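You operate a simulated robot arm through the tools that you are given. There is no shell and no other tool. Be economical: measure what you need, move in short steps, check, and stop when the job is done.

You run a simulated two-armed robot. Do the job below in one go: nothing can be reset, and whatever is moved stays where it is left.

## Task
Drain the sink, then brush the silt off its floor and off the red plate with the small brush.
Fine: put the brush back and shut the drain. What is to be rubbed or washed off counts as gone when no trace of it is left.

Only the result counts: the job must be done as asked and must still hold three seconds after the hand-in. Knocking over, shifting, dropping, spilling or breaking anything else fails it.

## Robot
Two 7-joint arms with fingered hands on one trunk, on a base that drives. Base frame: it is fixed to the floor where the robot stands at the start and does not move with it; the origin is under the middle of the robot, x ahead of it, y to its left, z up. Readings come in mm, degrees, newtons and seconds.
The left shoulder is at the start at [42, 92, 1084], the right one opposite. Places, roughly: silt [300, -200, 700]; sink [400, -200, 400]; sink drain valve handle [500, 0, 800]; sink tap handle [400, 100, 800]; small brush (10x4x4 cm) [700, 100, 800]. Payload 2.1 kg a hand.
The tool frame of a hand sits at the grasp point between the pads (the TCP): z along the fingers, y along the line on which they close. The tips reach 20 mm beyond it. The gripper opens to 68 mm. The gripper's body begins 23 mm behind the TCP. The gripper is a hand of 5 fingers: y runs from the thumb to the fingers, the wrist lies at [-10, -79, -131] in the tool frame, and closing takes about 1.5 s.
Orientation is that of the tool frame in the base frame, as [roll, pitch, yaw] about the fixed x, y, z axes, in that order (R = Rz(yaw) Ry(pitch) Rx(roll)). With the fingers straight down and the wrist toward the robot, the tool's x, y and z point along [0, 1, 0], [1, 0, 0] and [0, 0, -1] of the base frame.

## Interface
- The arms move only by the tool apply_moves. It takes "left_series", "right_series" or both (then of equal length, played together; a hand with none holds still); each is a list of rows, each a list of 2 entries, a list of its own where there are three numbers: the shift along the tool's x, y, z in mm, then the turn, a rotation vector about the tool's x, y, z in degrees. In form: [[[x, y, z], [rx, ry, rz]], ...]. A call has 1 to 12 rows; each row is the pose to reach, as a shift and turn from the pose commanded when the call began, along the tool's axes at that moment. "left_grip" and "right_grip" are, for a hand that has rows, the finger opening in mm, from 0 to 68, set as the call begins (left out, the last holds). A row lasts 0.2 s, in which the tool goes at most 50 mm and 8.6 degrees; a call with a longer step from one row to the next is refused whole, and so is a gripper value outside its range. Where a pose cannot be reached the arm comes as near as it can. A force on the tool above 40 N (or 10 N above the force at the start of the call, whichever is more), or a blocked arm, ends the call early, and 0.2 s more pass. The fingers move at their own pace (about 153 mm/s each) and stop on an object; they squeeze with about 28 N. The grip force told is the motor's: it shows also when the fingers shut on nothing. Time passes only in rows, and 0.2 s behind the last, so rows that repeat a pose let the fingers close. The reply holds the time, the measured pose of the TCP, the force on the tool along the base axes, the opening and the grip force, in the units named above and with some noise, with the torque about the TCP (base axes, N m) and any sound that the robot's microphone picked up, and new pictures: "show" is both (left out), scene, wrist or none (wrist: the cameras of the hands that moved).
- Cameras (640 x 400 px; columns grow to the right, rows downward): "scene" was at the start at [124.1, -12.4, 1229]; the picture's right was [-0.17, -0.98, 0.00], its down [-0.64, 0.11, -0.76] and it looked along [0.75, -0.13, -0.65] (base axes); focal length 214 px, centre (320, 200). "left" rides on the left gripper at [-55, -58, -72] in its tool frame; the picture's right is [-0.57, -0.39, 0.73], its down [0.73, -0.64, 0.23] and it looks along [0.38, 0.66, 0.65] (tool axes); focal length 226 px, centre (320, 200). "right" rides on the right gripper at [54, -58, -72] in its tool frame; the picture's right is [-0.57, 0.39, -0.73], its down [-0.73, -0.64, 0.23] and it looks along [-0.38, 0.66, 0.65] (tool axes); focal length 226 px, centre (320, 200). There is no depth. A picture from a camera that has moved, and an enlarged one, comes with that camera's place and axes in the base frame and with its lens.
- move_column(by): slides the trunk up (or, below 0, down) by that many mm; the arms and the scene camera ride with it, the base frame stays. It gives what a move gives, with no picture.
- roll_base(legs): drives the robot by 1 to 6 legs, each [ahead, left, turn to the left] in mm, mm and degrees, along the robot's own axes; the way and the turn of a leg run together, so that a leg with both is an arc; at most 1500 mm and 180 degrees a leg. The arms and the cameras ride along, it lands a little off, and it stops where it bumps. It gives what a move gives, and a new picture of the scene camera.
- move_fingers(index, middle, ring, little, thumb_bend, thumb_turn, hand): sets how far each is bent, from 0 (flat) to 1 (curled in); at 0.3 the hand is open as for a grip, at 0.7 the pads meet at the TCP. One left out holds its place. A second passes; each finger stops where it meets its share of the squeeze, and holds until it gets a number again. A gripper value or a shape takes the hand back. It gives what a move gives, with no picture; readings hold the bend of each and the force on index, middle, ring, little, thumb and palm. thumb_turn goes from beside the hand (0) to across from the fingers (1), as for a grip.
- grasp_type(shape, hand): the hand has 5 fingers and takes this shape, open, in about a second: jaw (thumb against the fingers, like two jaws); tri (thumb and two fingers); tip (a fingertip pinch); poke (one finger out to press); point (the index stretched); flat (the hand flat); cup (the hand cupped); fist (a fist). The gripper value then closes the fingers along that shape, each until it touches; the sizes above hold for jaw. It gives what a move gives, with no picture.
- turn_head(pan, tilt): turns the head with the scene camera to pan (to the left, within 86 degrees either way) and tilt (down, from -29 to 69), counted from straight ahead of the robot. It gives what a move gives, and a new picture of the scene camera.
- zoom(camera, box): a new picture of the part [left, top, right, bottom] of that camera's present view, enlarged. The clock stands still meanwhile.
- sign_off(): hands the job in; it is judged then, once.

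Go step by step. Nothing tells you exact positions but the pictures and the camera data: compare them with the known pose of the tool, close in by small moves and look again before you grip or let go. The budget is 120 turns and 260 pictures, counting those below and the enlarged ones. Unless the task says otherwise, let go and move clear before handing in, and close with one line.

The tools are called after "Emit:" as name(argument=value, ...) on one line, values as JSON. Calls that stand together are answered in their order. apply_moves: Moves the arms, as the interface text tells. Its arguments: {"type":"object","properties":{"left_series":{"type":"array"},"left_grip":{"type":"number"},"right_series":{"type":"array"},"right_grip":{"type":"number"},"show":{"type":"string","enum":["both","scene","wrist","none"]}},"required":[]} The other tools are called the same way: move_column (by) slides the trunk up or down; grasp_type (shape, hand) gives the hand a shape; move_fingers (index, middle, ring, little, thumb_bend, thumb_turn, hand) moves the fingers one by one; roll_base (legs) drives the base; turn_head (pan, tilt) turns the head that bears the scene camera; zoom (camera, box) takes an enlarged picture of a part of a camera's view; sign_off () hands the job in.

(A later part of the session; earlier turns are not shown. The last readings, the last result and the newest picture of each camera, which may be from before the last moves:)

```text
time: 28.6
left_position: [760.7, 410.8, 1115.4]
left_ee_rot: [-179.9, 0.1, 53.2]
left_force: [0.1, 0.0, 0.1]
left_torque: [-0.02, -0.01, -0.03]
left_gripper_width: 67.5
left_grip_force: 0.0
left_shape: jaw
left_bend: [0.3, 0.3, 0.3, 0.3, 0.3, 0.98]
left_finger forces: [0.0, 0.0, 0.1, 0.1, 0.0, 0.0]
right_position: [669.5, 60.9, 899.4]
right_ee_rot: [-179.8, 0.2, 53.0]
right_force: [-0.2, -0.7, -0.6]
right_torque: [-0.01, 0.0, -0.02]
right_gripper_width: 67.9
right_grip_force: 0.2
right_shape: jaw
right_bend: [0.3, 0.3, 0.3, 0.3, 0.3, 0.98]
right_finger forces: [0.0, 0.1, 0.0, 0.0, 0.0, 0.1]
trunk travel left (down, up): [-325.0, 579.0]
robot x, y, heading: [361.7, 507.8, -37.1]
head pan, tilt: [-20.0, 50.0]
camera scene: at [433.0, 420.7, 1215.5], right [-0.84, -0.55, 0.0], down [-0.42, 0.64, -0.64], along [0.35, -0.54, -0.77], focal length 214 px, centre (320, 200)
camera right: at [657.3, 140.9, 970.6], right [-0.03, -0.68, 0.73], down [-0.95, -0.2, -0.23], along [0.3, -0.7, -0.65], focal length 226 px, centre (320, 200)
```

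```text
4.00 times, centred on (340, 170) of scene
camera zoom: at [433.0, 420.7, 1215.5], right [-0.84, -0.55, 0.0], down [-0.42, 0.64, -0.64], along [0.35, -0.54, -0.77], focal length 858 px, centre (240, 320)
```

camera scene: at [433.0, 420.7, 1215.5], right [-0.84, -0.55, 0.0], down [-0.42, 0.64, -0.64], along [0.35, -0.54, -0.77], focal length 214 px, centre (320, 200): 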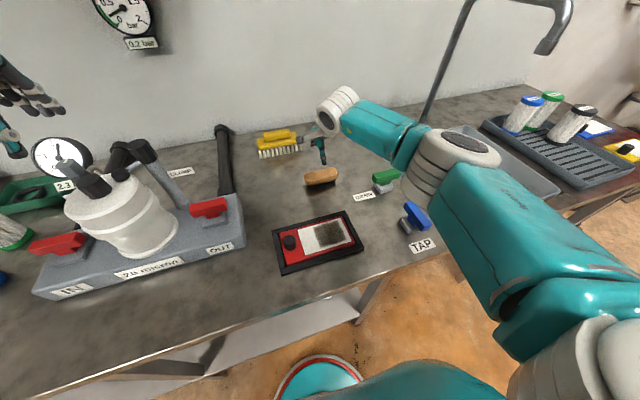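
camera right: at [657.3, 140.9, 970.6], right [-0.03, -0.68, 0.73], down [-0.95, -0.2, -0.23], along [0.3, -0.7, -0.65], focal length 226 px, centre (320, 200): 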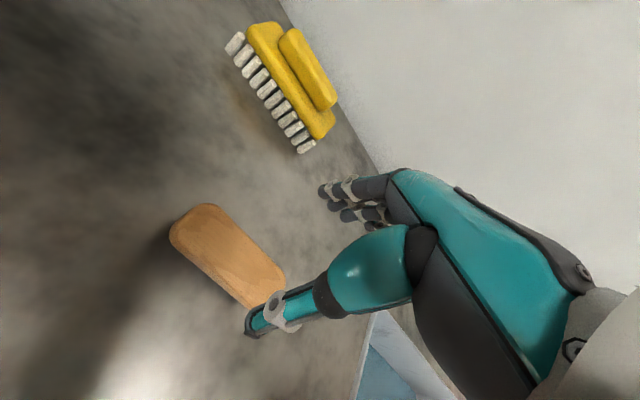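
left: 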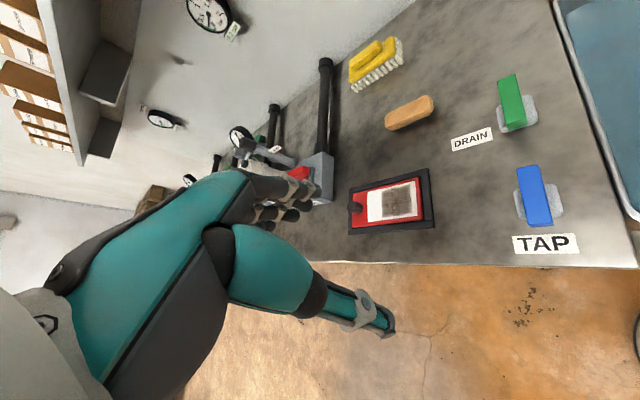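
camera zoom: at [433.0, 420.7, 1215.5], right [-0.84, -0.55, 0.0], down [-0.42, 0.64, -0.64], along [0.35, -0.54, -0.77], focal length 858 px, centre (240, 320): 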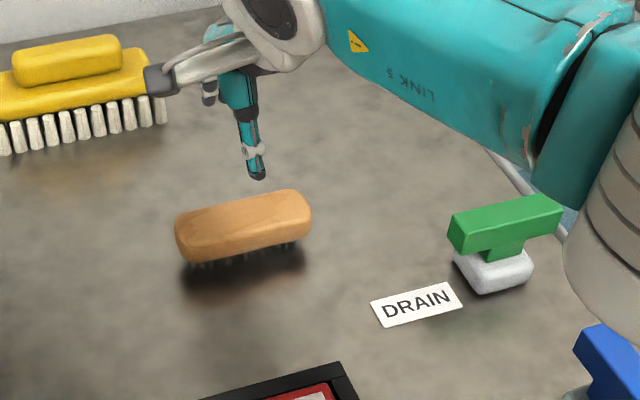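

Brush centre looks about 8 mm nearer to me than the TCP. I'll correct and go down part way.

Emit:
apply_moves(right_series=[[[4, -7, 20], [0, 0, 0]], [[4, -7, 50], [0, 0, 0]]])

Emit:
zoom(camera="scene", box=[260, 120, 420, 220])

```text
time: 29.2
left_position: [762.4, 411.2, 1114.7]
left_ee_rot: [-180.0, 0.1, 53.2]
left_force: [0.1, -0.1, -0.4]
left_torque: [-0.01, 0.0, 0.02]
left_gripper_width: 67.6
left_grip_force: 0.1
left_shape: jaw
left_bend: [0.3, 0.3, 0.3, 0.3, 0.3, 0.98]
left_finger forces: [0.0, 0.0, 0.0, 0.0, 0.0, 0.1]
right_position: [664.9, 68.3, 849.7]
right_ee_rot: [-179.8, 0.2, 52.7]
right_force: [0.0, 0.5, 0.5]
right_torque: [-0.03, 0.01, 0.01]
right_gripper_width: 68.0
right_grip_force: 0.2
right_shape: jaw
right_bend: [0.3, 0.3, 0.3, 0.3, 0.3, 0.98]
right_finger forces: [0.0, 0.0, 0.0, 0.1, 0.1, 0.0]
trunk travel left (down, up): [-325.0, 579.0]
robot x, y, heading: [356.1, 507.6, -37.0]
head pan, tilt: [-20.0, 50.0]
camera scene: at [433.0, 420.7, 1215.5], right [-0.84, -0.55, 0.0], down [-0.42, 0.64, -0.64], along [0.35, -0.54, -0.77], focal length 214 px, centre (320, 200)
camera right: at [653.2, 147.9, 920.6], right [-0.03, -0.69, 0.73], down [-0.95, -0.2, -0.23], along [0.3, -0.7, -0.65], focal length 226 px, centre (320, 200)
```

scene: 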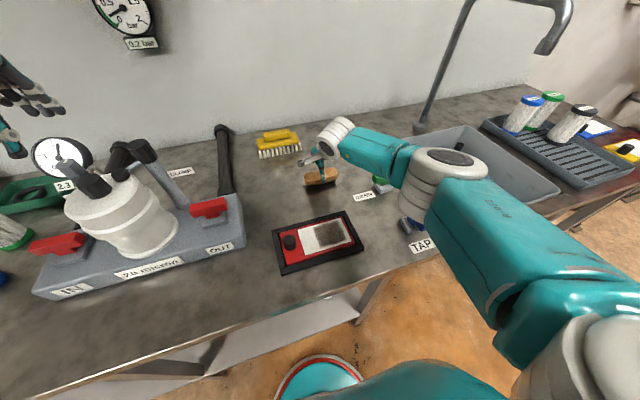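
right: 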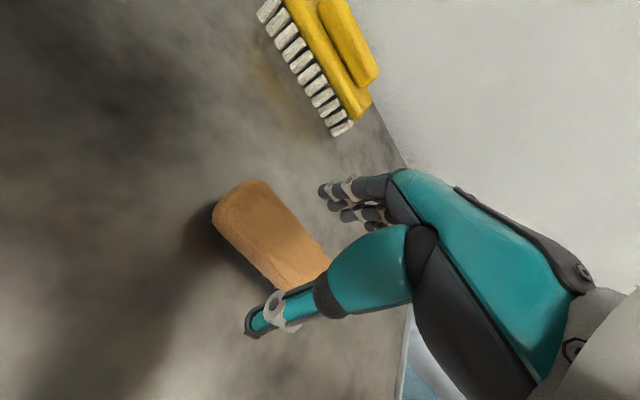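

```text
4.00 times, centred on (340, 170) of scene
camera zoom: at [433.0, 420.7, 1215.5], right [-0.84, -0.55, 0.0], down [-0.42, 0.64, -0.64], along [0.35, -0.54, -0.77], focal length 858 px, centre (240, 320)
```

zoom: 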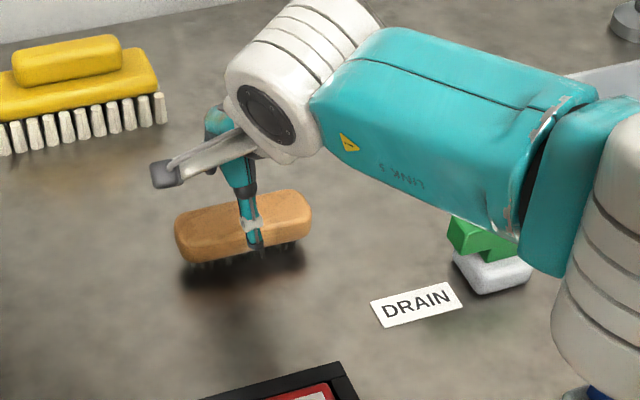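

Thumb is centred on the brush and the span straddles it. Going down to grip height, then closing.

Emit:
apply_moves(right_series=[[[0, 1, 20], [0, 0, 0]], [[0, 1, 36], [0, 0, 0]]], show="none")

Emit:
zoom(camera="scene", box=[280, 140, 380, 202])

Emit:
zoom(camera="right", box=[160, 100, 480, 300])

```text
time: 29.8
left_position: [761.1, 411.5, 1115.1]
left_ee_rot: [-179.9, 0.1, 53.2]
left_force: [-0.2, 0.2, -0.2]
left_torque: [0.03, -0.02, 0.0]
left_gripper_width: 67.8
left_grip_force: 0.1
left_shape: jaw
left_bend: [0.3, 0.3, 0.3, 0.3, 0.3, 0.98]
left_finger forces: [0.1, 0.1, 0.1, 0.1, 0.1, 0.1]
right_position: [665.6, 67.8, 812.5]
right_ee_rot: [-179.8, 0.1, 52.8]
right_force: [0.1, -0.4, -0.3]
right_torque: [0.01, 0.0, 0.0]
right_gripper_width: 67.7
right_grip_force: 0.1
right_shape: jaw
right_bend: [0.3, 0.3, 0.3, 0.3, 0.3, 0.98]
right_finger forces: [0.0, 0.0, 0.0, 0.0, 0.0, 0.1]
trunk travel left (down, up): [-325.0, 579.0]
robot x, y, heading: [359.1, 510.4, -36.9]
head pan, tilt: [-20.0, 50.0]
```

```text
6.40 times, centred on (330, 171) of scene
camera zoom: at [433.0, 420.7, 1215.5], right [-0.84, -0.55, 0.0], down [-0.42, 0.64, -0.64], along [0.35, -0.54, -0.77], focal length 1373 px, centre (256, 386)
```

zoom: 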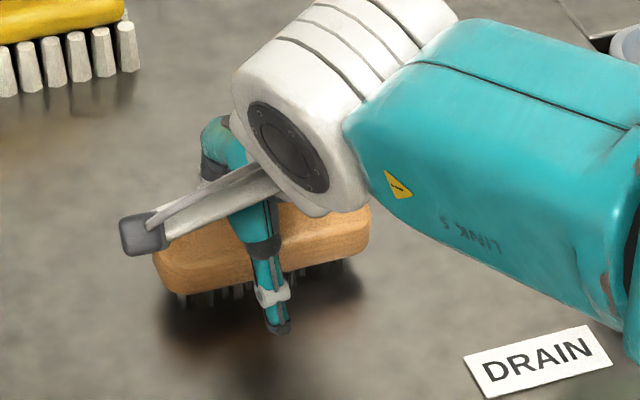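

```text
2.00 times, centred on (320, 200) of right
camera zoom: at [654.1, 147.3, 884.1], right [-0.03, -0.68, 0.73], down [-0.95, -0.2, -0.22], along [0.3, -0.7, -0.65], focal length 452 px, centre (320, 200)
```

zoom: 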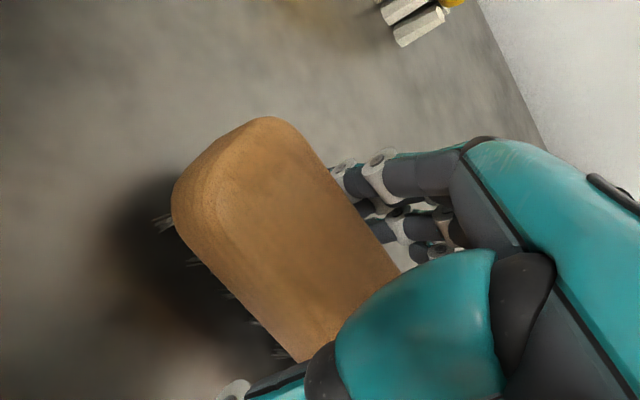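

Brush is between thumb and fingers. Closing.

Emit:
apply_moves(right_series=[[[0, 2, 0], [0, 0, 0]], [[0, 2, 0], [0, 0, 0]], [[0, 2, 0], [0, 0, 0]], [[0, 2, 0], [0, 0, 0]], [[0, 2, 0], [0, 0, 0]], [[0, 2, 0], [0, 0, 0]], [[0, 2, 0], [0, 0, 0]], [[0, 2, 0], [0, 0, 0]]], right_grip=0, show="none")

Emit:
zoom(camera="scene", box=[280, 140, 380, 202])

Emit:
zoom(camera="right", box=[160, 100, 480, 300])

```text
time: 31.6
left_position: [762.9, 411.7, 1115.4]
left_ee_rot: [-179.9, 0.1, 53.2]
left_force: [-0.2, -0.7, -0.3]
left_torque: [0.0, 0.01, 0.03]
left_gripper_width: 67.8
left_grip_force: 0.0
left_shape: jaw
left_bend: [0.3, 0.3, 0.3, 0.3, 0.3, 0.98]
left_finger forces: [0.0, 0.1, 0.0, 0.1, 0.0, 0.0]
right_position: [668.1, 67.0, 812.5]
right_ee_rot: [-179.8, 0.3, 52.7]
right_force: [-0.2, -1.4, 0.0]
right_torque: [-0.05, -0.01, 0.04]
right_gripper_width: 29.0
right_grip_force: 27.9
right_shape: jaw
right_bend: [0.74, 0.5, 0.51, 0.54, 0.74, 0.95]
right_finger forces: [14.5, 6.5, 3.3, 0.5, 25.2, 0.1]
trunk travel left (down, up): [-325.0, 579.0]
robot x, y, heading: [357.8, 508.1, -37.0]
head pan, tilt: [-20.0, 50.0]
```

```text
6.40 times, centred on (330, 171) of scene
camera zoom: at [433.0, 420.7, 1215.5], right [-0.84, -0.55, 0.0], down [-0.42, 0.64, -0.64], along [0.35, -0.54, -0.77], focal length 1373 px, centre (256, 386)
```

zoom: 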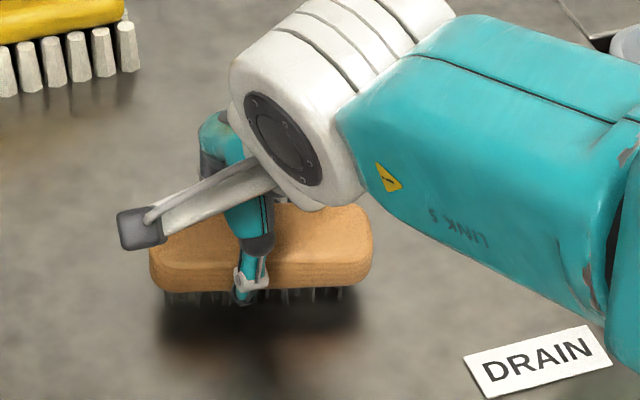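

```text
2.00 times, centred on (320, 200) of right
camera zoom: at [656.1, 145.8, 884.5], right [-0.03, -0.69, 0.73], down [-0.95, -0.2, -0.22], along [0.3, -0.7, -0.65], focal length 452 px, centre (320, 200)
```

zoom: 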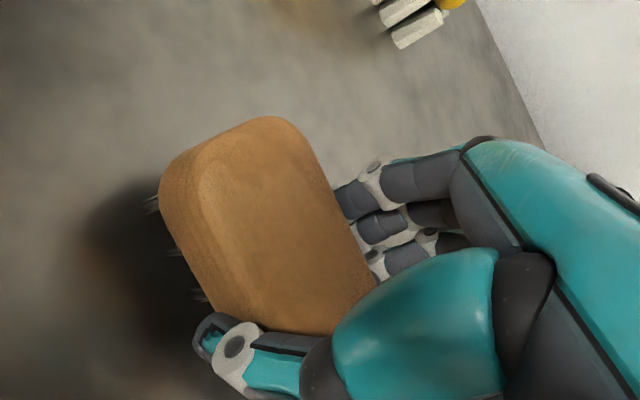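

Gripped at 29 mm with 28 N. Lift and check how it sits.

Emit:
apply_moves(right_series=[[[0, 0, -15], [0, 0, 0]], [[0, 0, -40], [0, 0, 0]], [[0, -20, -80], [0, 0, 0]], [[0, -40, -120], [0, 0, 0]]])

Emit:
zoom(camera="scene", box=[270, 100, 400, 182])

Emit:
zoom(camera="left", box=[0, 0, 640, 400])

```text
time: 32.6
left_position: [761.6, 412.6, 1114.9]
left_ee_rot: [-179.9, 0.1, 53.2]
left_force: [0.8, -0.4, 0.5]
left_torque: [-0.02, 0.0, 0.03]
left_gripper_width: 67.7
left_grip_force: 0.1
left_shape: jaw
left_bend: [0.3, 0.3, 0.3, 0.3, 0.3, 0.98]
left_finger forces: [0.0, 0.1, 0.1, 0.0, 0.0, 0.0]
right_position: [635.3, 91.6, 935.4]
right_ee_rot: [-179.7, 0.3, 52.7]
right_force: [0.7, 0.6, -0.2]
right_torque: [-0.01, 0.0, -0.02]
right_gripper_width: 27.3
right_grip_force: 27.7
right_shape: jaw
right_bend: [0.74, 0.52, 0.56, 0.55, 0.75, 0.91]
right_finger forces: [15.5, 6.2, 3.2, 0.0, 24.8, 0.1]
trunk travel left (down, up): [-325.0, 579.0]
robot x, y, heading: [358.6, 506.7, -36.6]
head pan, tilt: [-20.0, 50.0]
camera scene: at [433.0, 420.7, 1215.5], right [-0.84, -0.55, 0.0], down [-0.42, 0.64, -0.64], along [0.35, -0.54, -0.77], focal length 214 px, centre (320, 200)
camera right: at [625.1, 171.2, 1006.8], right [-0.03, -0.68, 0.73], down [-0.95, -0.2, -0.22], along [0.3, -0.7, -0.65], focal length 226 px, centre (320, 200)
```

scene: 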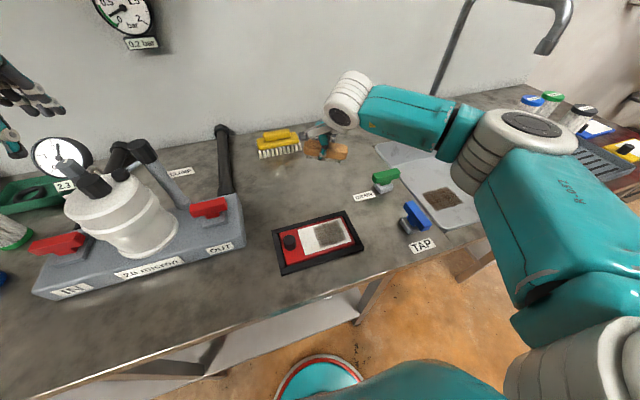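
right: 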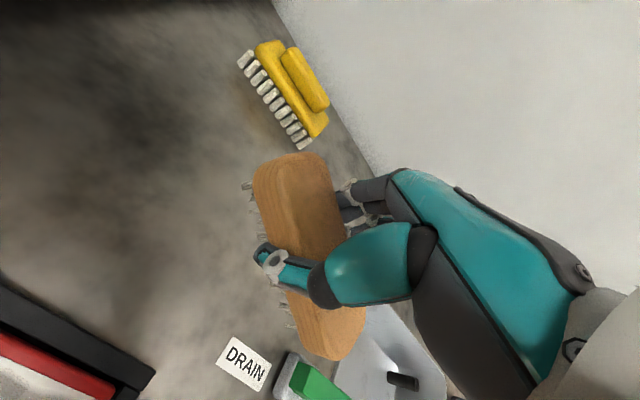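

```text
4.88 times, centred on (335, 141) of scene
camera zoom: at [433.0, 420.7, 1215.5], right [-0.84, -0.55, 0.0], down [-0.42, 0.64, -0.64], along [0.35, -0.54, -0.77], focal length 1046 px, centre (247, 488)
```

zoom: 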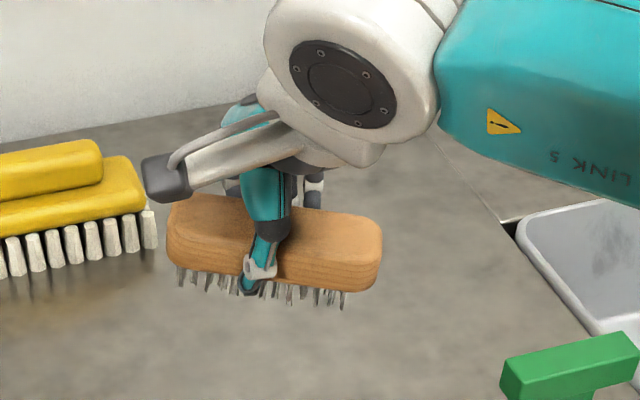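

```text
1.00 times, centred on (320, 200) of left
camera zoom: at [682.2, 403.3, 1185.8], right [-0.65, -0.22, -0.73], down [-0.07, 0.97, -0.23], along [0.76, -0.1, -0.65], focal length 226 px, centre (320, 200)
```

zoom: 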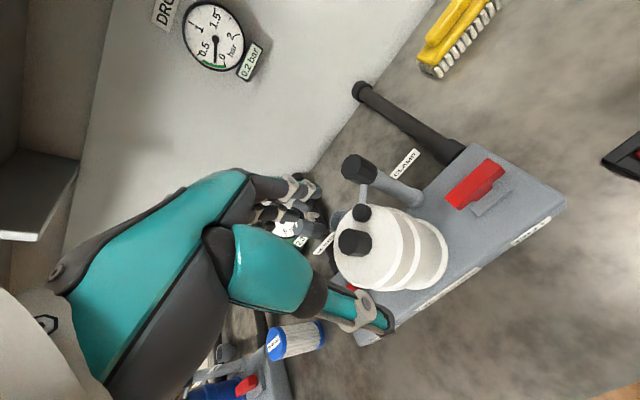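

The sink is empty and its silt patch shows in the near-left part of the floor. The brush has swung about 35° in the fingers but is held firmly. Next the plate, so I'll look at it closely.

Emit:
zoom(camera="scene", box=[260, 195, 380, 285])

Emit:
zoom(camera="scene", box=[360, 130, 520, 240])

```text
4.44 times, centred on (320, 240) of scene
camera zoom: at [433.0, 420.7, 1215.5], right [-0.84, -0.55, 0.0], down [-0.42, 0.64, -0.64], along [0.35, -0.54, -0.77], focal length 953 px, centre (320, 22)
```

zoom: 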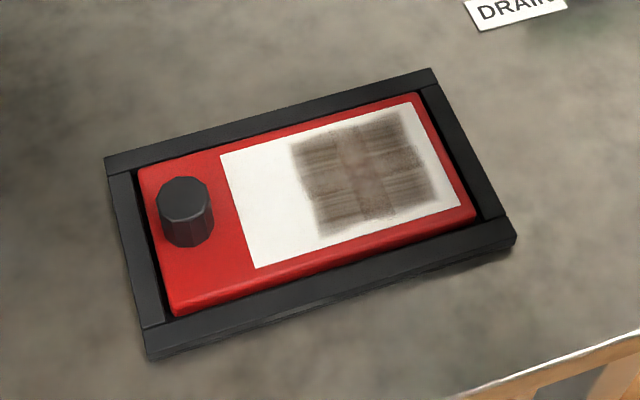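

```text
3.64 times, centred on (440, 185) of scene
camera zoom: at [433.0, 420.7, 1215.5], right [-0.84, -0.55, 0.0], down [-0.42, 0.64, -0.64], along [0.35, -0.54, -0.77], focal length 780 px, centre (-116, 254)
```

zoom: 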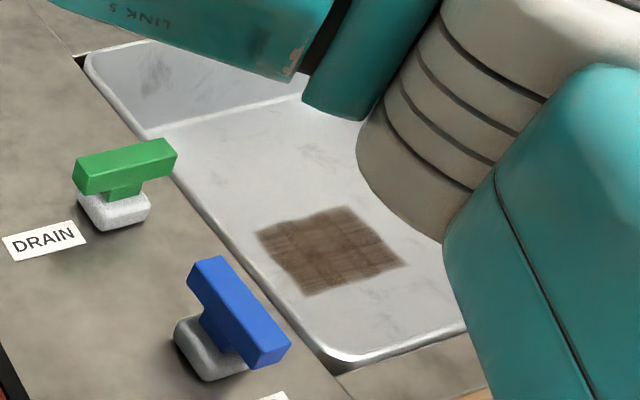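

Plate silt is about 57 mm square centred near [551,197,797], with the knob about 90 mm to its left. I'll bring the brush over it, turning the hand so the brush runs along the plate.

Emit:
apply_moves(right_series=[[[8, -32, 0], [0, 0, -7.5]], [[16, -65, 0], [0, 0, -15]], [[24, -98, 20], [0, 0, -22.5]], [[32, -130, 45], [0, 0, -30]]])

Emit:
zoom(camera="scene", box=[260, 165, 400, 285])

```text
time: 33.6
left_position: [760.6, 411.6, 1114.5]
left_ee_rot: [-179.9, 0.1, 53.2]
left_force: [0.0, 0.0, -0.1]
left_torque: [0.01, 0.01, -0.03]
left_gripper_width: 67.7
left_grip_force: 0.1
left_shape: jaw
left_bend: [0.3, 0.3, 0.3, 0.3, 0.3, 0.98]
left_finger forces: [0.1, 0.1, 0.0, 0.0, 0.0, 0.0]
right_position: [551.3, 195.3, 887.0]
right_ee_rot: [-179.7, 0.1, 83.0]
right_force: [-0.9, -0.5, -0.6]
right_torque: [-0.02, -0.01, 0.0]
right_gripper_width: 27.4
right_grip_force: 28.1
right_shape: jaw
right_bend: [0.74, 0.52, 0.57, 0.55, 0.75, 0.9]
right_finger forces: [14.8, 6.1, 3.1, 0.0, 24.9, 0.1]
trunk travel left (down, up): [-325.0, 579.0]
robot x, y, heading: [354.8, 508.8, -36.9]
head pan, tilt: [-20.0, 50.0]
camera scene: at [432.9, 420.7, 1215.5], right [-0.84, -0.55, 0.0], down [-0.42, 0.64, -0.64], along [0.35, -0.54, -0.77], focal length 214 px, centre (320, 200)
camera right: at [501.2, 257.0, 958.9], right [0.32, -0.61, 0.73], down [-0.73, -0.65, -0.23], along [0.61, -0.46, -0.65], focal length 226 px, centre (320, 200)
```

scene: 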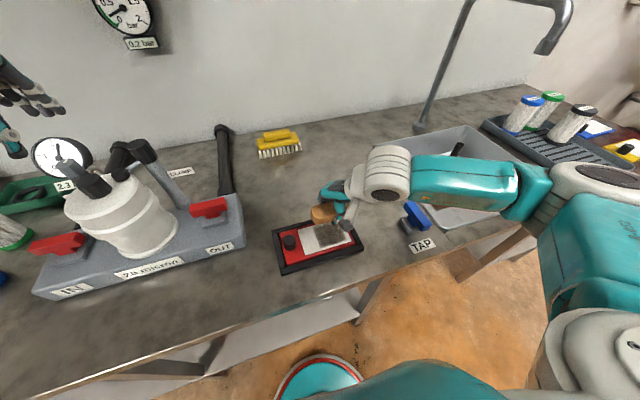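
right: 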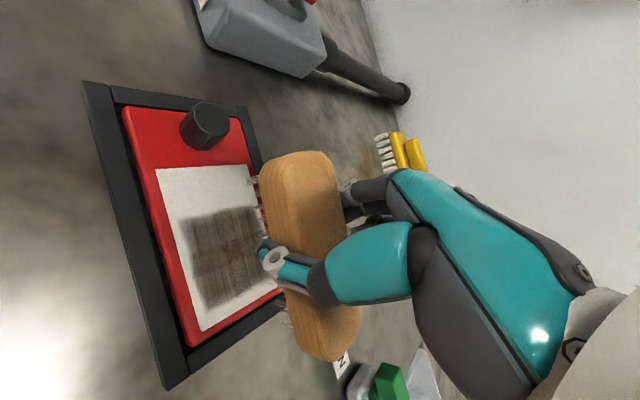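

```text
3.33 times, centred on (330, 225) of scene
camera zoom: at [432.9, 420.7, 1215.5], right [-0.84, -0.55, 0.0], down [-0.42, 0.64, -0.64], along [0.35, -0.54, -0.77], focal length 715 px, centre (287, 117)
```

zoom: 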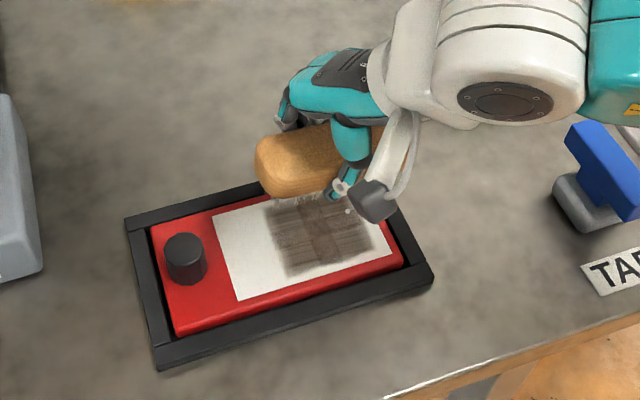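

Brush is lined up above the patch. Lowering to near contact.

Emit:
apply_moves(right_series=[[[0, 0, 25], [0, 0, 0]], [[0, 0, 45], [0, 0, 0]], [[0, 0, 52], [0, 0, 0]], [[0, 0, 55], [0, 0, 0]]], show="none")

Emit:
zoom(camera="scene", box=[280, 195, 380, 265])

Emit:
zoom(camera="right", box=[100, 100, 420, 300])

```text
time: 34.6
left_position: [760.6, 411.7, 1115.1]
left_ee_rot: [-179.9, 0.2, 53.2]
left_force: [-0.1, 0.7, -0.4]
left_torque: [0.03, -0.01, 0.02]
left_gripper_width: 67.7
left_grip_force: 0.2
left_shape: jaw
left_bend: [0.3, 0.3, 0.3, 0.3, 0.3, 0.98]
left_finger forces: [0.0, 0.1, 0.0, 0.0, 0.0, 0.0]
right_position: [551.3, 195.4, 833.9]
right_ee_rot: [-179.8, -0.1, 82.8]
right_force: [0.0, 0.3, -1.3]
right_torque: [0.0, -0.03, 0.0]
right_gripper_width: 27.3
right_grip_force: 28.0
right_shape: jaw
right_bend: [0.74, 0.52, 0.57, 0.55, 0.76, 0.9]
right_finger forces: [15.2, 6.0, 3.2, 0.0, 24.1, 0.0]
trunk travel left (down, up): [-325.0, 579.0]
robot x, y, heading: [354.7, 505.6, -37.1]
head pan, tilt: [-20.0, 50.0]
```

```text
5.71 times, centred on (330, 230) of scene
camera zoom: at [432.9, 420.7, 1215.5], right [-0.84, -0.55, 0.0], down [-0.42, 0.64, -0.64], along [0.35, -0.54, -0.77], focal length 1226 px, centre (263, 29)
```

zoom: 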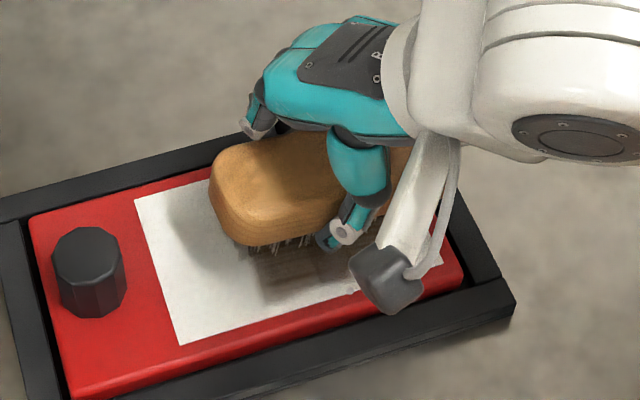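

```text
2.00 times, centred on (260, 200) of right
camera zoom: at [502.8, 256.9, 905.1], right [0.32, -0.61, 0.73], down [-0.73, -0.65, -0.23], along [0.61, -0.46, -0.65], focal length 452 px, centre (440, 200)
```

zoom: 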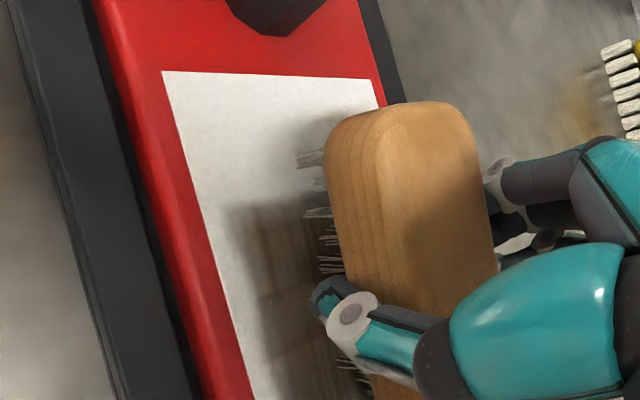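

Bristle tips are just above the silt. Pressing down gently in small steps.

Emit:
apply_moves(right_series=[[[0, 0, 2], [0, 0, 0]], [[0, 0, 4], [0, 0, 0]], [[0, 0, 6], [0, 0, 0]]], show="none")

```text
time: 35.4
left_position: [761.3, 412.5, 1114.6]
left_ee_rot: [-179.9, 0.1, 53.2]
left_force: [0.0, -1.3, 0.3]
left_torque: [0.0, 0.0, -0.03]
left_gripper_width: 67.7
left_grip_force: 0.0
left_shape: jaw
left_bend: [0.3, 0.3, 0.3, 0.3, 0.3, 0.98]
left_finger forces: [0.0, 0.0, 0.0, 0.1, 0.0, 0.0]
right_position: [551.1, 195.4, 827.0]
right_ee_rot: [-179.7, 0.0, 82.7]
right_force: [-0.2, 0.3, 1.2]
right_torque: [-0.03, 0.0, -0.02]
right_gripper_width: 26.9
right_grip_force: 27.9
right_shape: jaw
right_bend: [0.74, 0.52, 0.57, 0.55, 0.76, 0.9]
right_finger forces: [15.2, 5.9, 2.5, 0.0, 24.0, 0.0]
trunk travel left (down, up): [-325.0, 579.0]
robot x, y, heading: [354.9, 505.4, -36.9]
head pan, tilt: [-20.0, 50.0]
```

Emit:
apply_moves(right_series=[[[0, 0, 2], [0, 0, 0]], [[0, 0, 4], [0, 0, 0]], [[0, 0, 4], [0, 0, 0]]], show="none")

Emit:
zoom(camera="right", box=[180, 120, 380, 300])

```text
time: 36.2
left_position: [762.2, 411.0, 1114.0]
left_ee_rot: [-179.9, 0.1, 53.2]
left_force: [-0.4, 0.0, 0.3]
left_torque: [-0.01, 0.01, 0.02]
left_gripper_width: 67.5
left_grip_force: 0.1
left_shape: jaw
left_bend: [0.3, 0.3, 0.3, 0.3, 0.3, 0.98]
left_finger forces: [0.1, 0.0, 0.0, 0.0, 0.0, 0.0]
right_position: [551.7, 194.8, 823.5]
right_ee_rot: [-179.8, 0.0, 82.8]
right_force: [-0.7, 0.3, 0.0]
right_torque: [-0.02, -0.01, -0.01]
right_gripper_width: 26.9
right_grip_force: 28.0
right_shape: jaw
right_bend: [0.74, 0.53, 0.57, 0.55, 0.76, 0.9]
right_finger forces: [15.5, 4.6, 2.3, 0.0, 23.7, 0.0]
trunk travel left (down, up): [-325.0, 579.0]
robot x, y, heading: [359.1, 507.1, -37.0]
head pan, tilt: [-20.0, 50.0]
```

```text
2.22 times, centred on (280, 210) of right
camera zoom: at [502.6, 257.0, 895.1], right [0.32, -0.61, 0.73], down [-0.73, -0.65, -0.23], along [0.61, -0.46, -0.65], focal length 502 px, centre (409, 178)
```

zoom: 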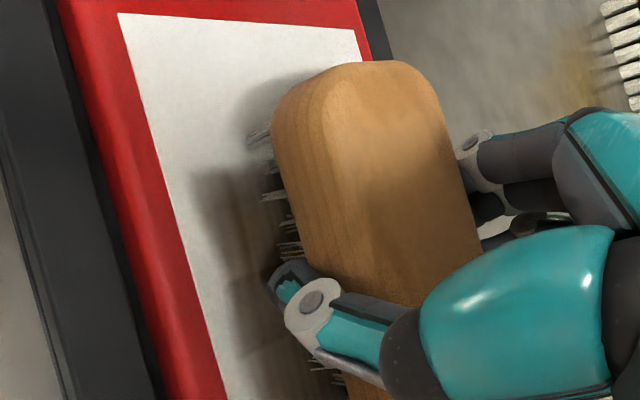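

Still no clear load. A touch lower and a short test stroke toward me.

Emit:
apply_moves(right_series=[[[0, 0, 2], [0, 0, 0]], [[0, 0, 3], [0, 0, 0]], [[5, -9, 3], [0, 0, 0]], [[10, -17, 3], [0, 0, 0]], [[15, -26, 3], [0, 0, 0]]], show="none")

Emit:
zoom(camera="right", box=[180, 120, 380, 300])

Emit:
zoom(camera="scene", box=[280, 195, 380, 265])

```text
time: 37.4
left_position: [762.8, 411.7, 1114.8]
left_ee_rot: [-179.9, 0.0, 53.1]
left_force: [-0.2, 0.2, 0.8]
left_torque: [0.03, 0.02, -0.03]
left_gripper_width: 67.9
left_grip_force: 0.1
left_shape: jaw
left_bend: [0.3, 0.3, 0.3, 0.3, 0.3, 0.98]
left_finger forces: [0.0, 0.0, 0.0, 0.1, 0.0, 0.0]
right_position: [527.4, 213.5, 820.7]
right_ee_rot: [-179.7, 0.0, 82.8]
right_force: [-0.2, 0.2, 0.1]
right_torque: [0.0, -0.05, 0.03]
right_gripper_width: 26.5
right_grip_force: 28.2
right_shape: jaw
right_bend: [0.74, 0.54, 0.57, 0.55, 0.77, 0.9]
right_finger forces: [15.9, 5.1, 2.1, 0.1, 22.7, 0.0]
trunk travel left (down, up): [-325.0, 579.0]
robot x, y, heading: [357.5, 505.4, -36.9]
head pan, tilt: [-20.0, 50.0]
```

```text
2.22 times, centred on (280, 210) of right
camera zoom: at [478.5, 275.0, 892.6], right [0.32, -0.61, 0.73], down [-0.73, -0.65, -0.23], along [0.61, -0.46, -0.65], focal length 502 px, centre (409, 178)
```

zoom: 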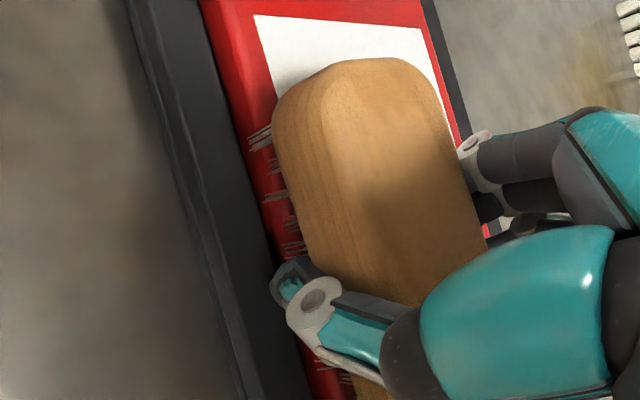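

```text
5.71 times, centred on (330, 230) of scene
camera zoom: at [432.9, 420.7, 1215.5], right [-0.84, -0.55, 0.0], down [-0.42, 0.64, -0.64], along [0.35, -0.54, -0.77], focal length 1226 px, centre (263, 29)
```

zoom: 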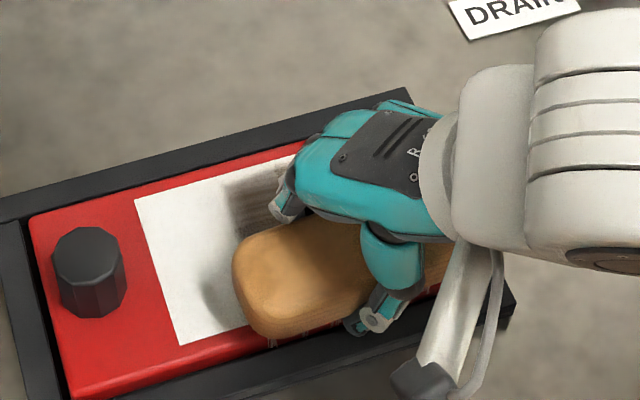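

No contact yet, the plate must be lower than I took it. Back over the patch and down further in small steps.

Emit:
apply_moves(right_series=[[[-5, 9, 0], [0, 0, 0]], [[-10, 17, 0], [0, 0, 0]], [[-10, 17, 2], [0, 0, 0]], [[-10, 17, 4], [0, 0, 0]], [[-10, 17, 5], [0, 0, 0]]], show="none")

Emit:
zoom(camera="right", box=[180, 120, 380, 300])

```text
time: 38.6
left_position: [761.2, 412.6, 1115.2]
left_ee_rot: [179.9, 0.1, 53.2]
left_force: [-0.1, 0.0, 0.2]
left_torque: [-0.02, 0.01, -0.01]
left_gripper_width: 67.8
left_grip_force: 0.0
left_shape: jaw
left_bend: [0.3, 0.3, 0.3, 0.3, 0.3, 0.98]
left_finger forces: [0.1, 0.0, 0.1, 0.1, 0.1, 0.1]
right_position: [543.3, 202.6, 817.8]
right_ee_rot: [-179.9, 0.2, 82.9]
right_force: [0.4, 0.1, 18.4]
right_torque: [-0.02, -0.28, -0.04]
right_gripper_width: 27.1
right_grip_force: 27.6
right_shape: jaw
right_bend: [0.75, 0.53, 0.59, 0.55, 0.79, 0.9]
right_finger forces: [18.2, 6.7, 0.6, 0.0, 21.7, 0.0]
trunk travel left (down, up): [-325.0, 579.0]
robot x, y, heading: [358.5, 505.2, -36.7]
head pan, tilt: [-20.0, 50.0]
```

```text
2.22 times, centred on (280, 210) of right
camera zoom: at [493.8, 263.6, 888.7], right [0.31, -0.61, 0.73], down [-0.73, -0.65, -0.23], along [0.61, -0.46, -0.65], focal length 502 px, centre (409, 178)
```

zoom: 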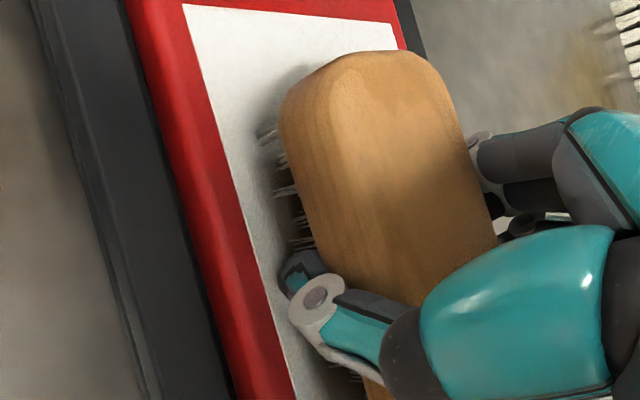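

Contact at about 818 mm. I'll ease the pressure slightly and sweep across the patch front to back.

Emit:
apply_moves(right_series=[[[-5, 9, -1.5], [0, 0, 0]], [[-10, 17, -1.5], [0, 0, 0]], [[-15, 26, -1.5], [0, 0, 0]], [[-20, 35, -1.5], [0, 0, 0]], [[-15, 26, -1.5], [0, 0, 0]], [[-9, 15, -1.5], [0, 0, 0]], [[-3, 5, -1.5], [0, 0, 0]], [[3, -5, -1.5], [0, 0, 0]], [[8, -14, -1.5], [0, 0, 0]], [[12, -21, -1.5], [0, 0, 0]], [[12, -21, -20], [0, 0, 0]], [[27, -47, -45], [0, 0, 0]]])

Emit:
zoom(camera="scene", box=[270, 185, 390, 275])

```text
time: 41.2
left_position: [760.8, 412.0, 1116.2]
left_ee_rot: [-179.9, 0.1, 53.2]
left_force: [0.3, -0.3, -0.9]
left_torque: [-0.03, 0.01, -0.01]
left_gripper_width: 67.8
left_grip_force: 0.0
left_shape: jaw
left_bend: [0.3, 0.3, 0.3, 0.3, 0.3, 0.98]
left_finger forces: [0.1, 0.0, 0.1, 0.1, 0.0, 0.0]
right_position: [501.0, 234.9, 860.0]
right_ee_rot: [-179.7, -0.1, 82.8]
right_force: [-0.1, -0.6, -0.6]
right_torque: [0.04, -0.01, 0.01]
right_gripper_width: 27.3
right_grip_force: 27.4
right_shape: jaw
right_bend: [0.75, 0.53, 0.58, 0.55, 0.79, 0.91]
right_finger forces: [18.8, 5.3, 1.8, 0.0, 24.0, 0.0]
trunk travel left (down, up): [-325.0, 579.0]
robot x, y, heading: [355.8, 506.8, -36.6]
head pan, tilt: [-20.0, 50.0]
camera scene: at [433.0, 420.7, 1215.5], right [-0.84, -0.55, 0.0], down [-0.42, 0.64, -0.64], along [0.35, -0.54, -0.77], focal length 214 px, centre (320, 200)
camera right: at [451.9, 295.6, 932.8], right [0.32, -0.61, 0.73], down [-0.73, -0.65, -0.23], along [0.61, -0.46, -0.65], focal length 226 px, centre (320, 200)
```

scene: 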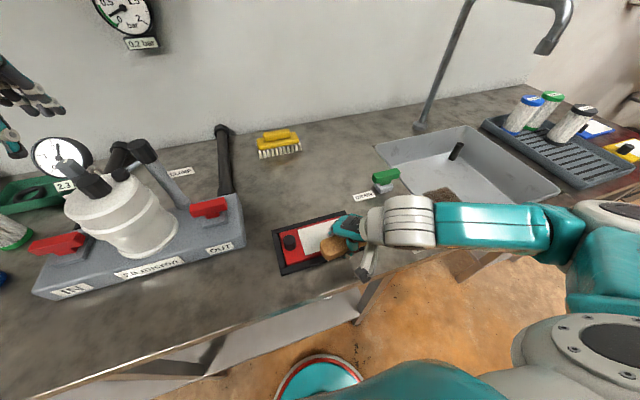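
right: 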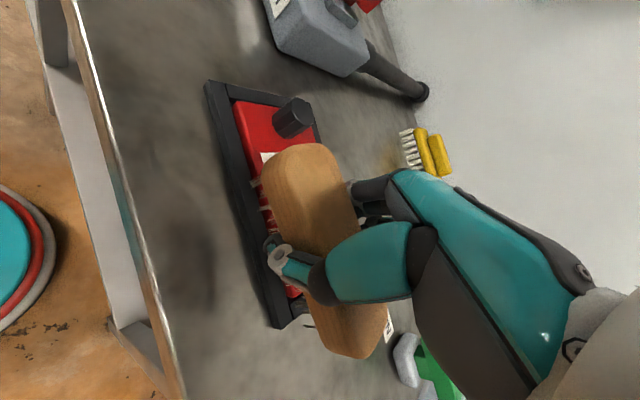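

```text
4.44 times, centred on (330, 230) of scene
camera zoom: at [433.0, 420.7, 1215.5], right [-0.84, -0.55, 0.0], down [-0.42, 0.64, -0.64], along [0.35, -0.54, -0.77], focal length 953 px, centre (276, 67)
```

zoom: 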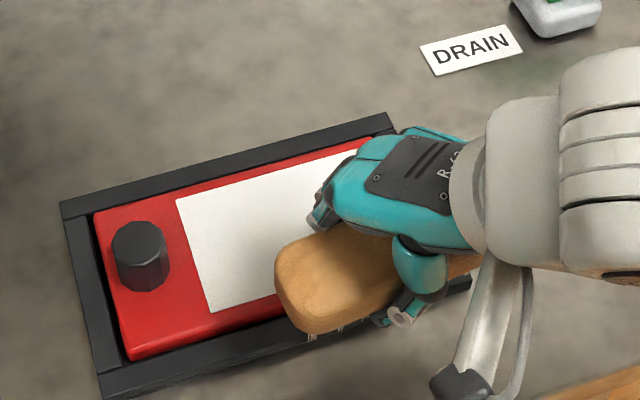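

Visible part is clean. I'll lift away to see the rest of the plate.

Emit:
apply_moves(right_series=[[[0, 0, -40], [0, 0, 0]], [[-20, 0, -80], [0, 0, 7.5]], [[-55, 0, -110], [0, 0, 15]], [[-90, 0, -110], [0, 0, 22.5]], [[-120, 0, -110], [0, 0, 30]]])

Emit:
zoom(camera="scene", box=[260, 195, 380, 285])

```text
time: 42.4
left_position: [762.2, 412.4, 1114.0]
left_ee_rot: [-179.9, 0.1, 53.2]
left_force: [0.1, -1.4, -0.2]
left_torque: [-0.01, 0.01, 0.0]
left_gripper_width: 67.8
left_grip_force: 0.1
left_shape: jaw
left_bend: [0.3, 0.3, 0.3, 0.3, 0.3, 0.98]
left_finger forces: [0.1, 0.0, 0.0, 0.1, 0.0, 0.0]
right_position: [485.2, 113.1, 971.3]
right_ee_rot: [-179.6, 0.2, 52.7]
right_force: [0.7, -0.4, -0.6]
right_torque: [-0.03, 0.0, 0.0]
right_gripper_width: 26.9
right_grip_force: 28.1
right_shape: jaw
right_bend: [0.75, 0.53, 0.58, 0.55, 0.79, 0.91]
right_finger forces: [17.8, 5.2, 1.7, 0.1, 24.3, 0.1]
trunk travel left (down, up): [-325.0, 579.0]
robot x, y, heading: [358.7, 506.3, -37.0]
head pan, tilt: [-20.0, 50.0]
camera scene: at [432.9, 420.6, 1215.5], right [-0.84, -0.55, 0.0], down [-0.42, 0.64, -0.64], along [0.35, -0.54, -0.77], focal length 214 px, centre (320, 200)
camera right: at [474.0, 192.5, 1043.3], right [-0.03, -0.69, 0.73], down [-0.95, -0.2, -0.22], along [0.3, -0.7, -0.65], focal length 226 px, centre (320, 200)
```

scene: 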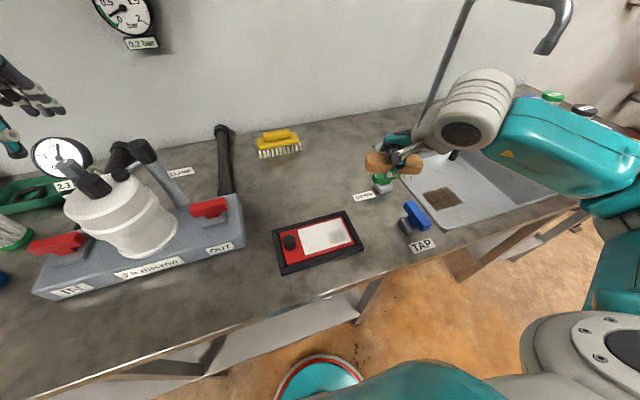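
right: 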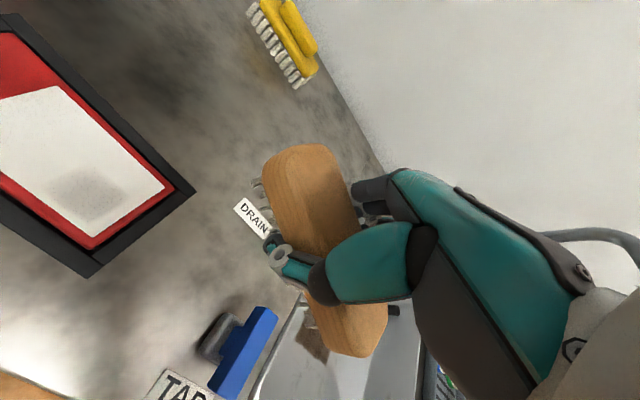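

```text
4.44 times, centred on (320, 240) of scene
camera zoom: at [432.9, 420.6, 1215.5], right [-0.84, -0.55, 0.0], down [-0.42, 0.64, -0.64], along [0.35, -0.54, -0.77], focal length 953 px, centre (320, 22)
```

zoom: 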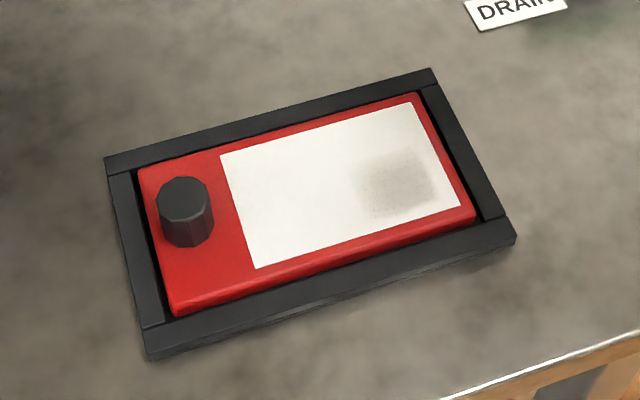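

Only a faint smear is left, near [537,190]. Going back for another sweep centred there.

Emit:
apply_moves(right_series=[[[20, 0, 0], [0, 0, -7.5]], [[50, -2, 20], [0, 0, -15]], [[80, -4, 55], [0, 0, -22.5]], [[93, -5, 90], [0, 0, -30]], [[93, -5, 125], [0, 0, -30]], [[93, -5, 140], [0, 0, -30]]], show="none")

Emit:
zoom(camera="right", box=[100, 100, 420, 300])

```text
time: 43.8
left_position: [761.5, 412.2, 1115.6]
left_ee_rot: [-179.9, 0.1, 53.3]
left_force: [0.0, 0.0, 0.4]
left_torque: [0.0, -0.01, -0.03]
left_gripper_width: 67.7
left_grip_force: 0.0
left_shape: jaw
left_bend: [0.3, 0.3, 0.3, 0.3, 0.3, 0.98]
left_finger forces: [0.0, 0.0, 0.1, 0.0, 0.1, 0.0]
right_position: [537.1, 192.0, 830.7]
right_ee_rot: [-179.6, 0.2, 82.9]
right_force: [0.1, 0.5, -0.6]
right_torque: [0.02, 0.01, -0.03]
right_gripper_width: 26.5
right_grip_force: 27.9
right_shape: jaw
right_bend: [0.75, 0.53, 0.58, 0.55, 0.79, 0.91]
right_finger forces: [17.5, 5.3, 1.6, 0.2, 24.4, 0.1]
trunk travel left (down, up): [-325.0, 579.0]
robot x, y, heading: [363.8, 504.7, -37.1]
head pan, tilt: [-20.0, 50.0]
```

```text
2.00 times, centred on (260, 200) of right
camera zoom: at [489.2, 253.2, 901.7], right [0.32, -0.61, 0.73], down [-0.73, -0.65, -0.23], along [0.61, -0.46, -0.65], focal length 452 px, centre (440, 200)
```

zoom: 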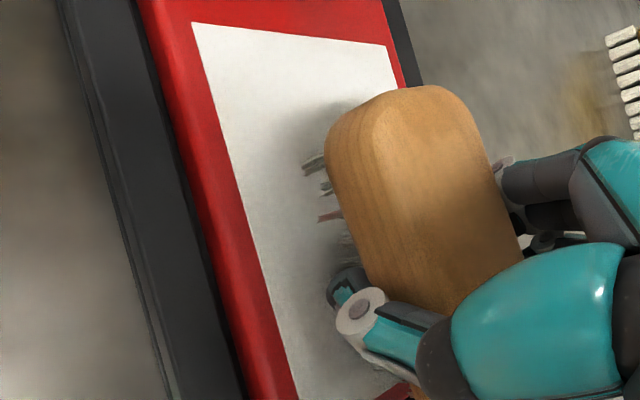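

Emit:
apply_moves(right_series=[[[0, 0, 10], [0, 0, 0]], [[0, 0, 14.5], [0, 0, 0]], [[-6, 10, 14.5], [0, 0, 0]], [[-12, 21, 14.5], [0, 0, 0]], [[-5, 9, 14.5], [0, 0, 0]], [[2, -4, 14.5], [0, 0, 0]], [[10, -17, 14.5], [0, 0, 0]], [[-3, -25, 14.5], [0, 0, 0]], [[-11, -12, 14.5], [0, 0, 0]], [[-18, 1, 14.5], [0, 0, 0]], [[-25, 13, 14.5], [0, 0, 0]], [[-18, 1, 14.5], [0, 0, 0]]], show="none")

Emit:
apply_moves(right_series=[[[7, -12, 0], [0, 0, 0]], [[14, -24, 0], [0, 0, 0]], [[14, -24, -20], [0, 0, 0]], [[20, -34, -60], [0, 0, 0]], [[-10, -34, -100], [0, 0, 7.5]], [[-40, -34, -140], [0, 0, 15]], [[-70, -34, -150], [0, 0, 22.5]], [[-100, -34, -150], [0, 0, 30]]], show="wrist")

Emit:
zoom(camera="scene", box=[260, 195, 380, 285])

```text
time: 46.4
left_position: [760.3, 411.4, 1114.2]
left_ee_rot: [-179.8, 0.1, 53.2]
left_force: [0.8, -0.4, 0.1]
left_torque: [-0.01, 0.01, 0.01]
left_gripper_width: 67.9
left_grip_force: 0.1
left_shape: jaw
left_bend: [0.3, 0.3, 0.3, 0.3, 0.3, 0.98]
left_finger forces: [0.0, 0.1, 0.0, 0.0, 0.1, 0.0]
right_position: [536.7, 174.2, 817.5]
right_ee_rot: [-179.7, 0.0, 82.8]
right_force: [1.0, -0.5, 4.2]
right_torque: [-0.07, -0.11, -0.01]
right_gripper_width: 26.7
right_grip_force: 27.3
right_shape: jaw
right_bend: [0.75, 0.53, 0.58, 0.55, 0.79, 0.91]
right_finger forces: [18.5, 5.9, 1.5, 0.0, 25.2, 0.0]
trunk travel left (down, up): [-325.0, 579.0]
robot x, y, heading: [358.3, 510.7, -37.1]
head pan, tilt: [-20.0, 50.0]
```

```text
time: 48.2
left_position: [761.2, 411.3, 1114.2]
left_ee_rot: [-179.9, 0.1, 53.3]
left_force: [-0.3, 0.5, 0.8]
left_torque: [0.01, 0.03, -0.01]
left_gripper_width: 67.6
left_grip_force: 0.1
left_shape: jaw
left_bend: [0.3, 0.3, 0.3, 0.3, 0.3, 0.98]
left_finger forces: [0.1, 0.1, 0.1, 0.0, 0.0, 0.1]
right_position: [490.6, 79.0, 967.2]
right_ee_rot: [-179.7, 0.2, 52.7]
right_force: [0.5, 0.9, 0.0]
right_torque: [-0.03, -0.02, 0.04]
right_gripper_width: 26.1
right_grip_force: 28.1
right_shape: jaw
right_bend: [0.75, 0.53, 0.58, 0.55, 0.79, 0.91]
right_finger forces: [17.6, 5.0, 1.3, 0.0, 24.3, 0.0]
trunk travel left (down, up): [-325.0, 579.0]
robot x, y, heading: [360.2, 506.9, -36.9]
head pan, tilt: [-20.0, 50.0]
camera right: at [480.4, 157.7, 1038.6], right [-0.03, -0.69, 0.73], down [-0.95, -0.2, -0.22], along [0.3, -0.7, -0.65], focal length 226 px, centre (320, 200)
```

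right: 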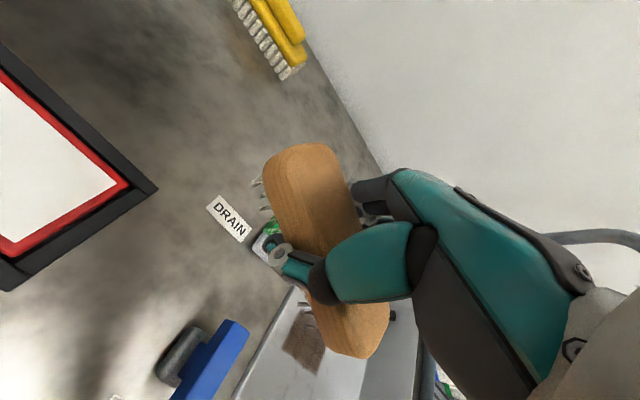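

```text
4.44 times, centred on (320, 240) of scene
camera zoom: at [432.9, 420.6, 1215.5], right [-0.84, -0.55, 0.0], down [-0.42, 0.64, -0.64], along [0.35, -0.54, -0.77], focal length 953 px, centre (320, 22)
```

zoom: 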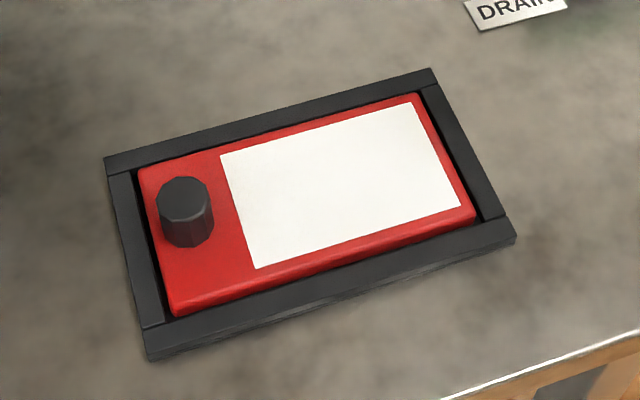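

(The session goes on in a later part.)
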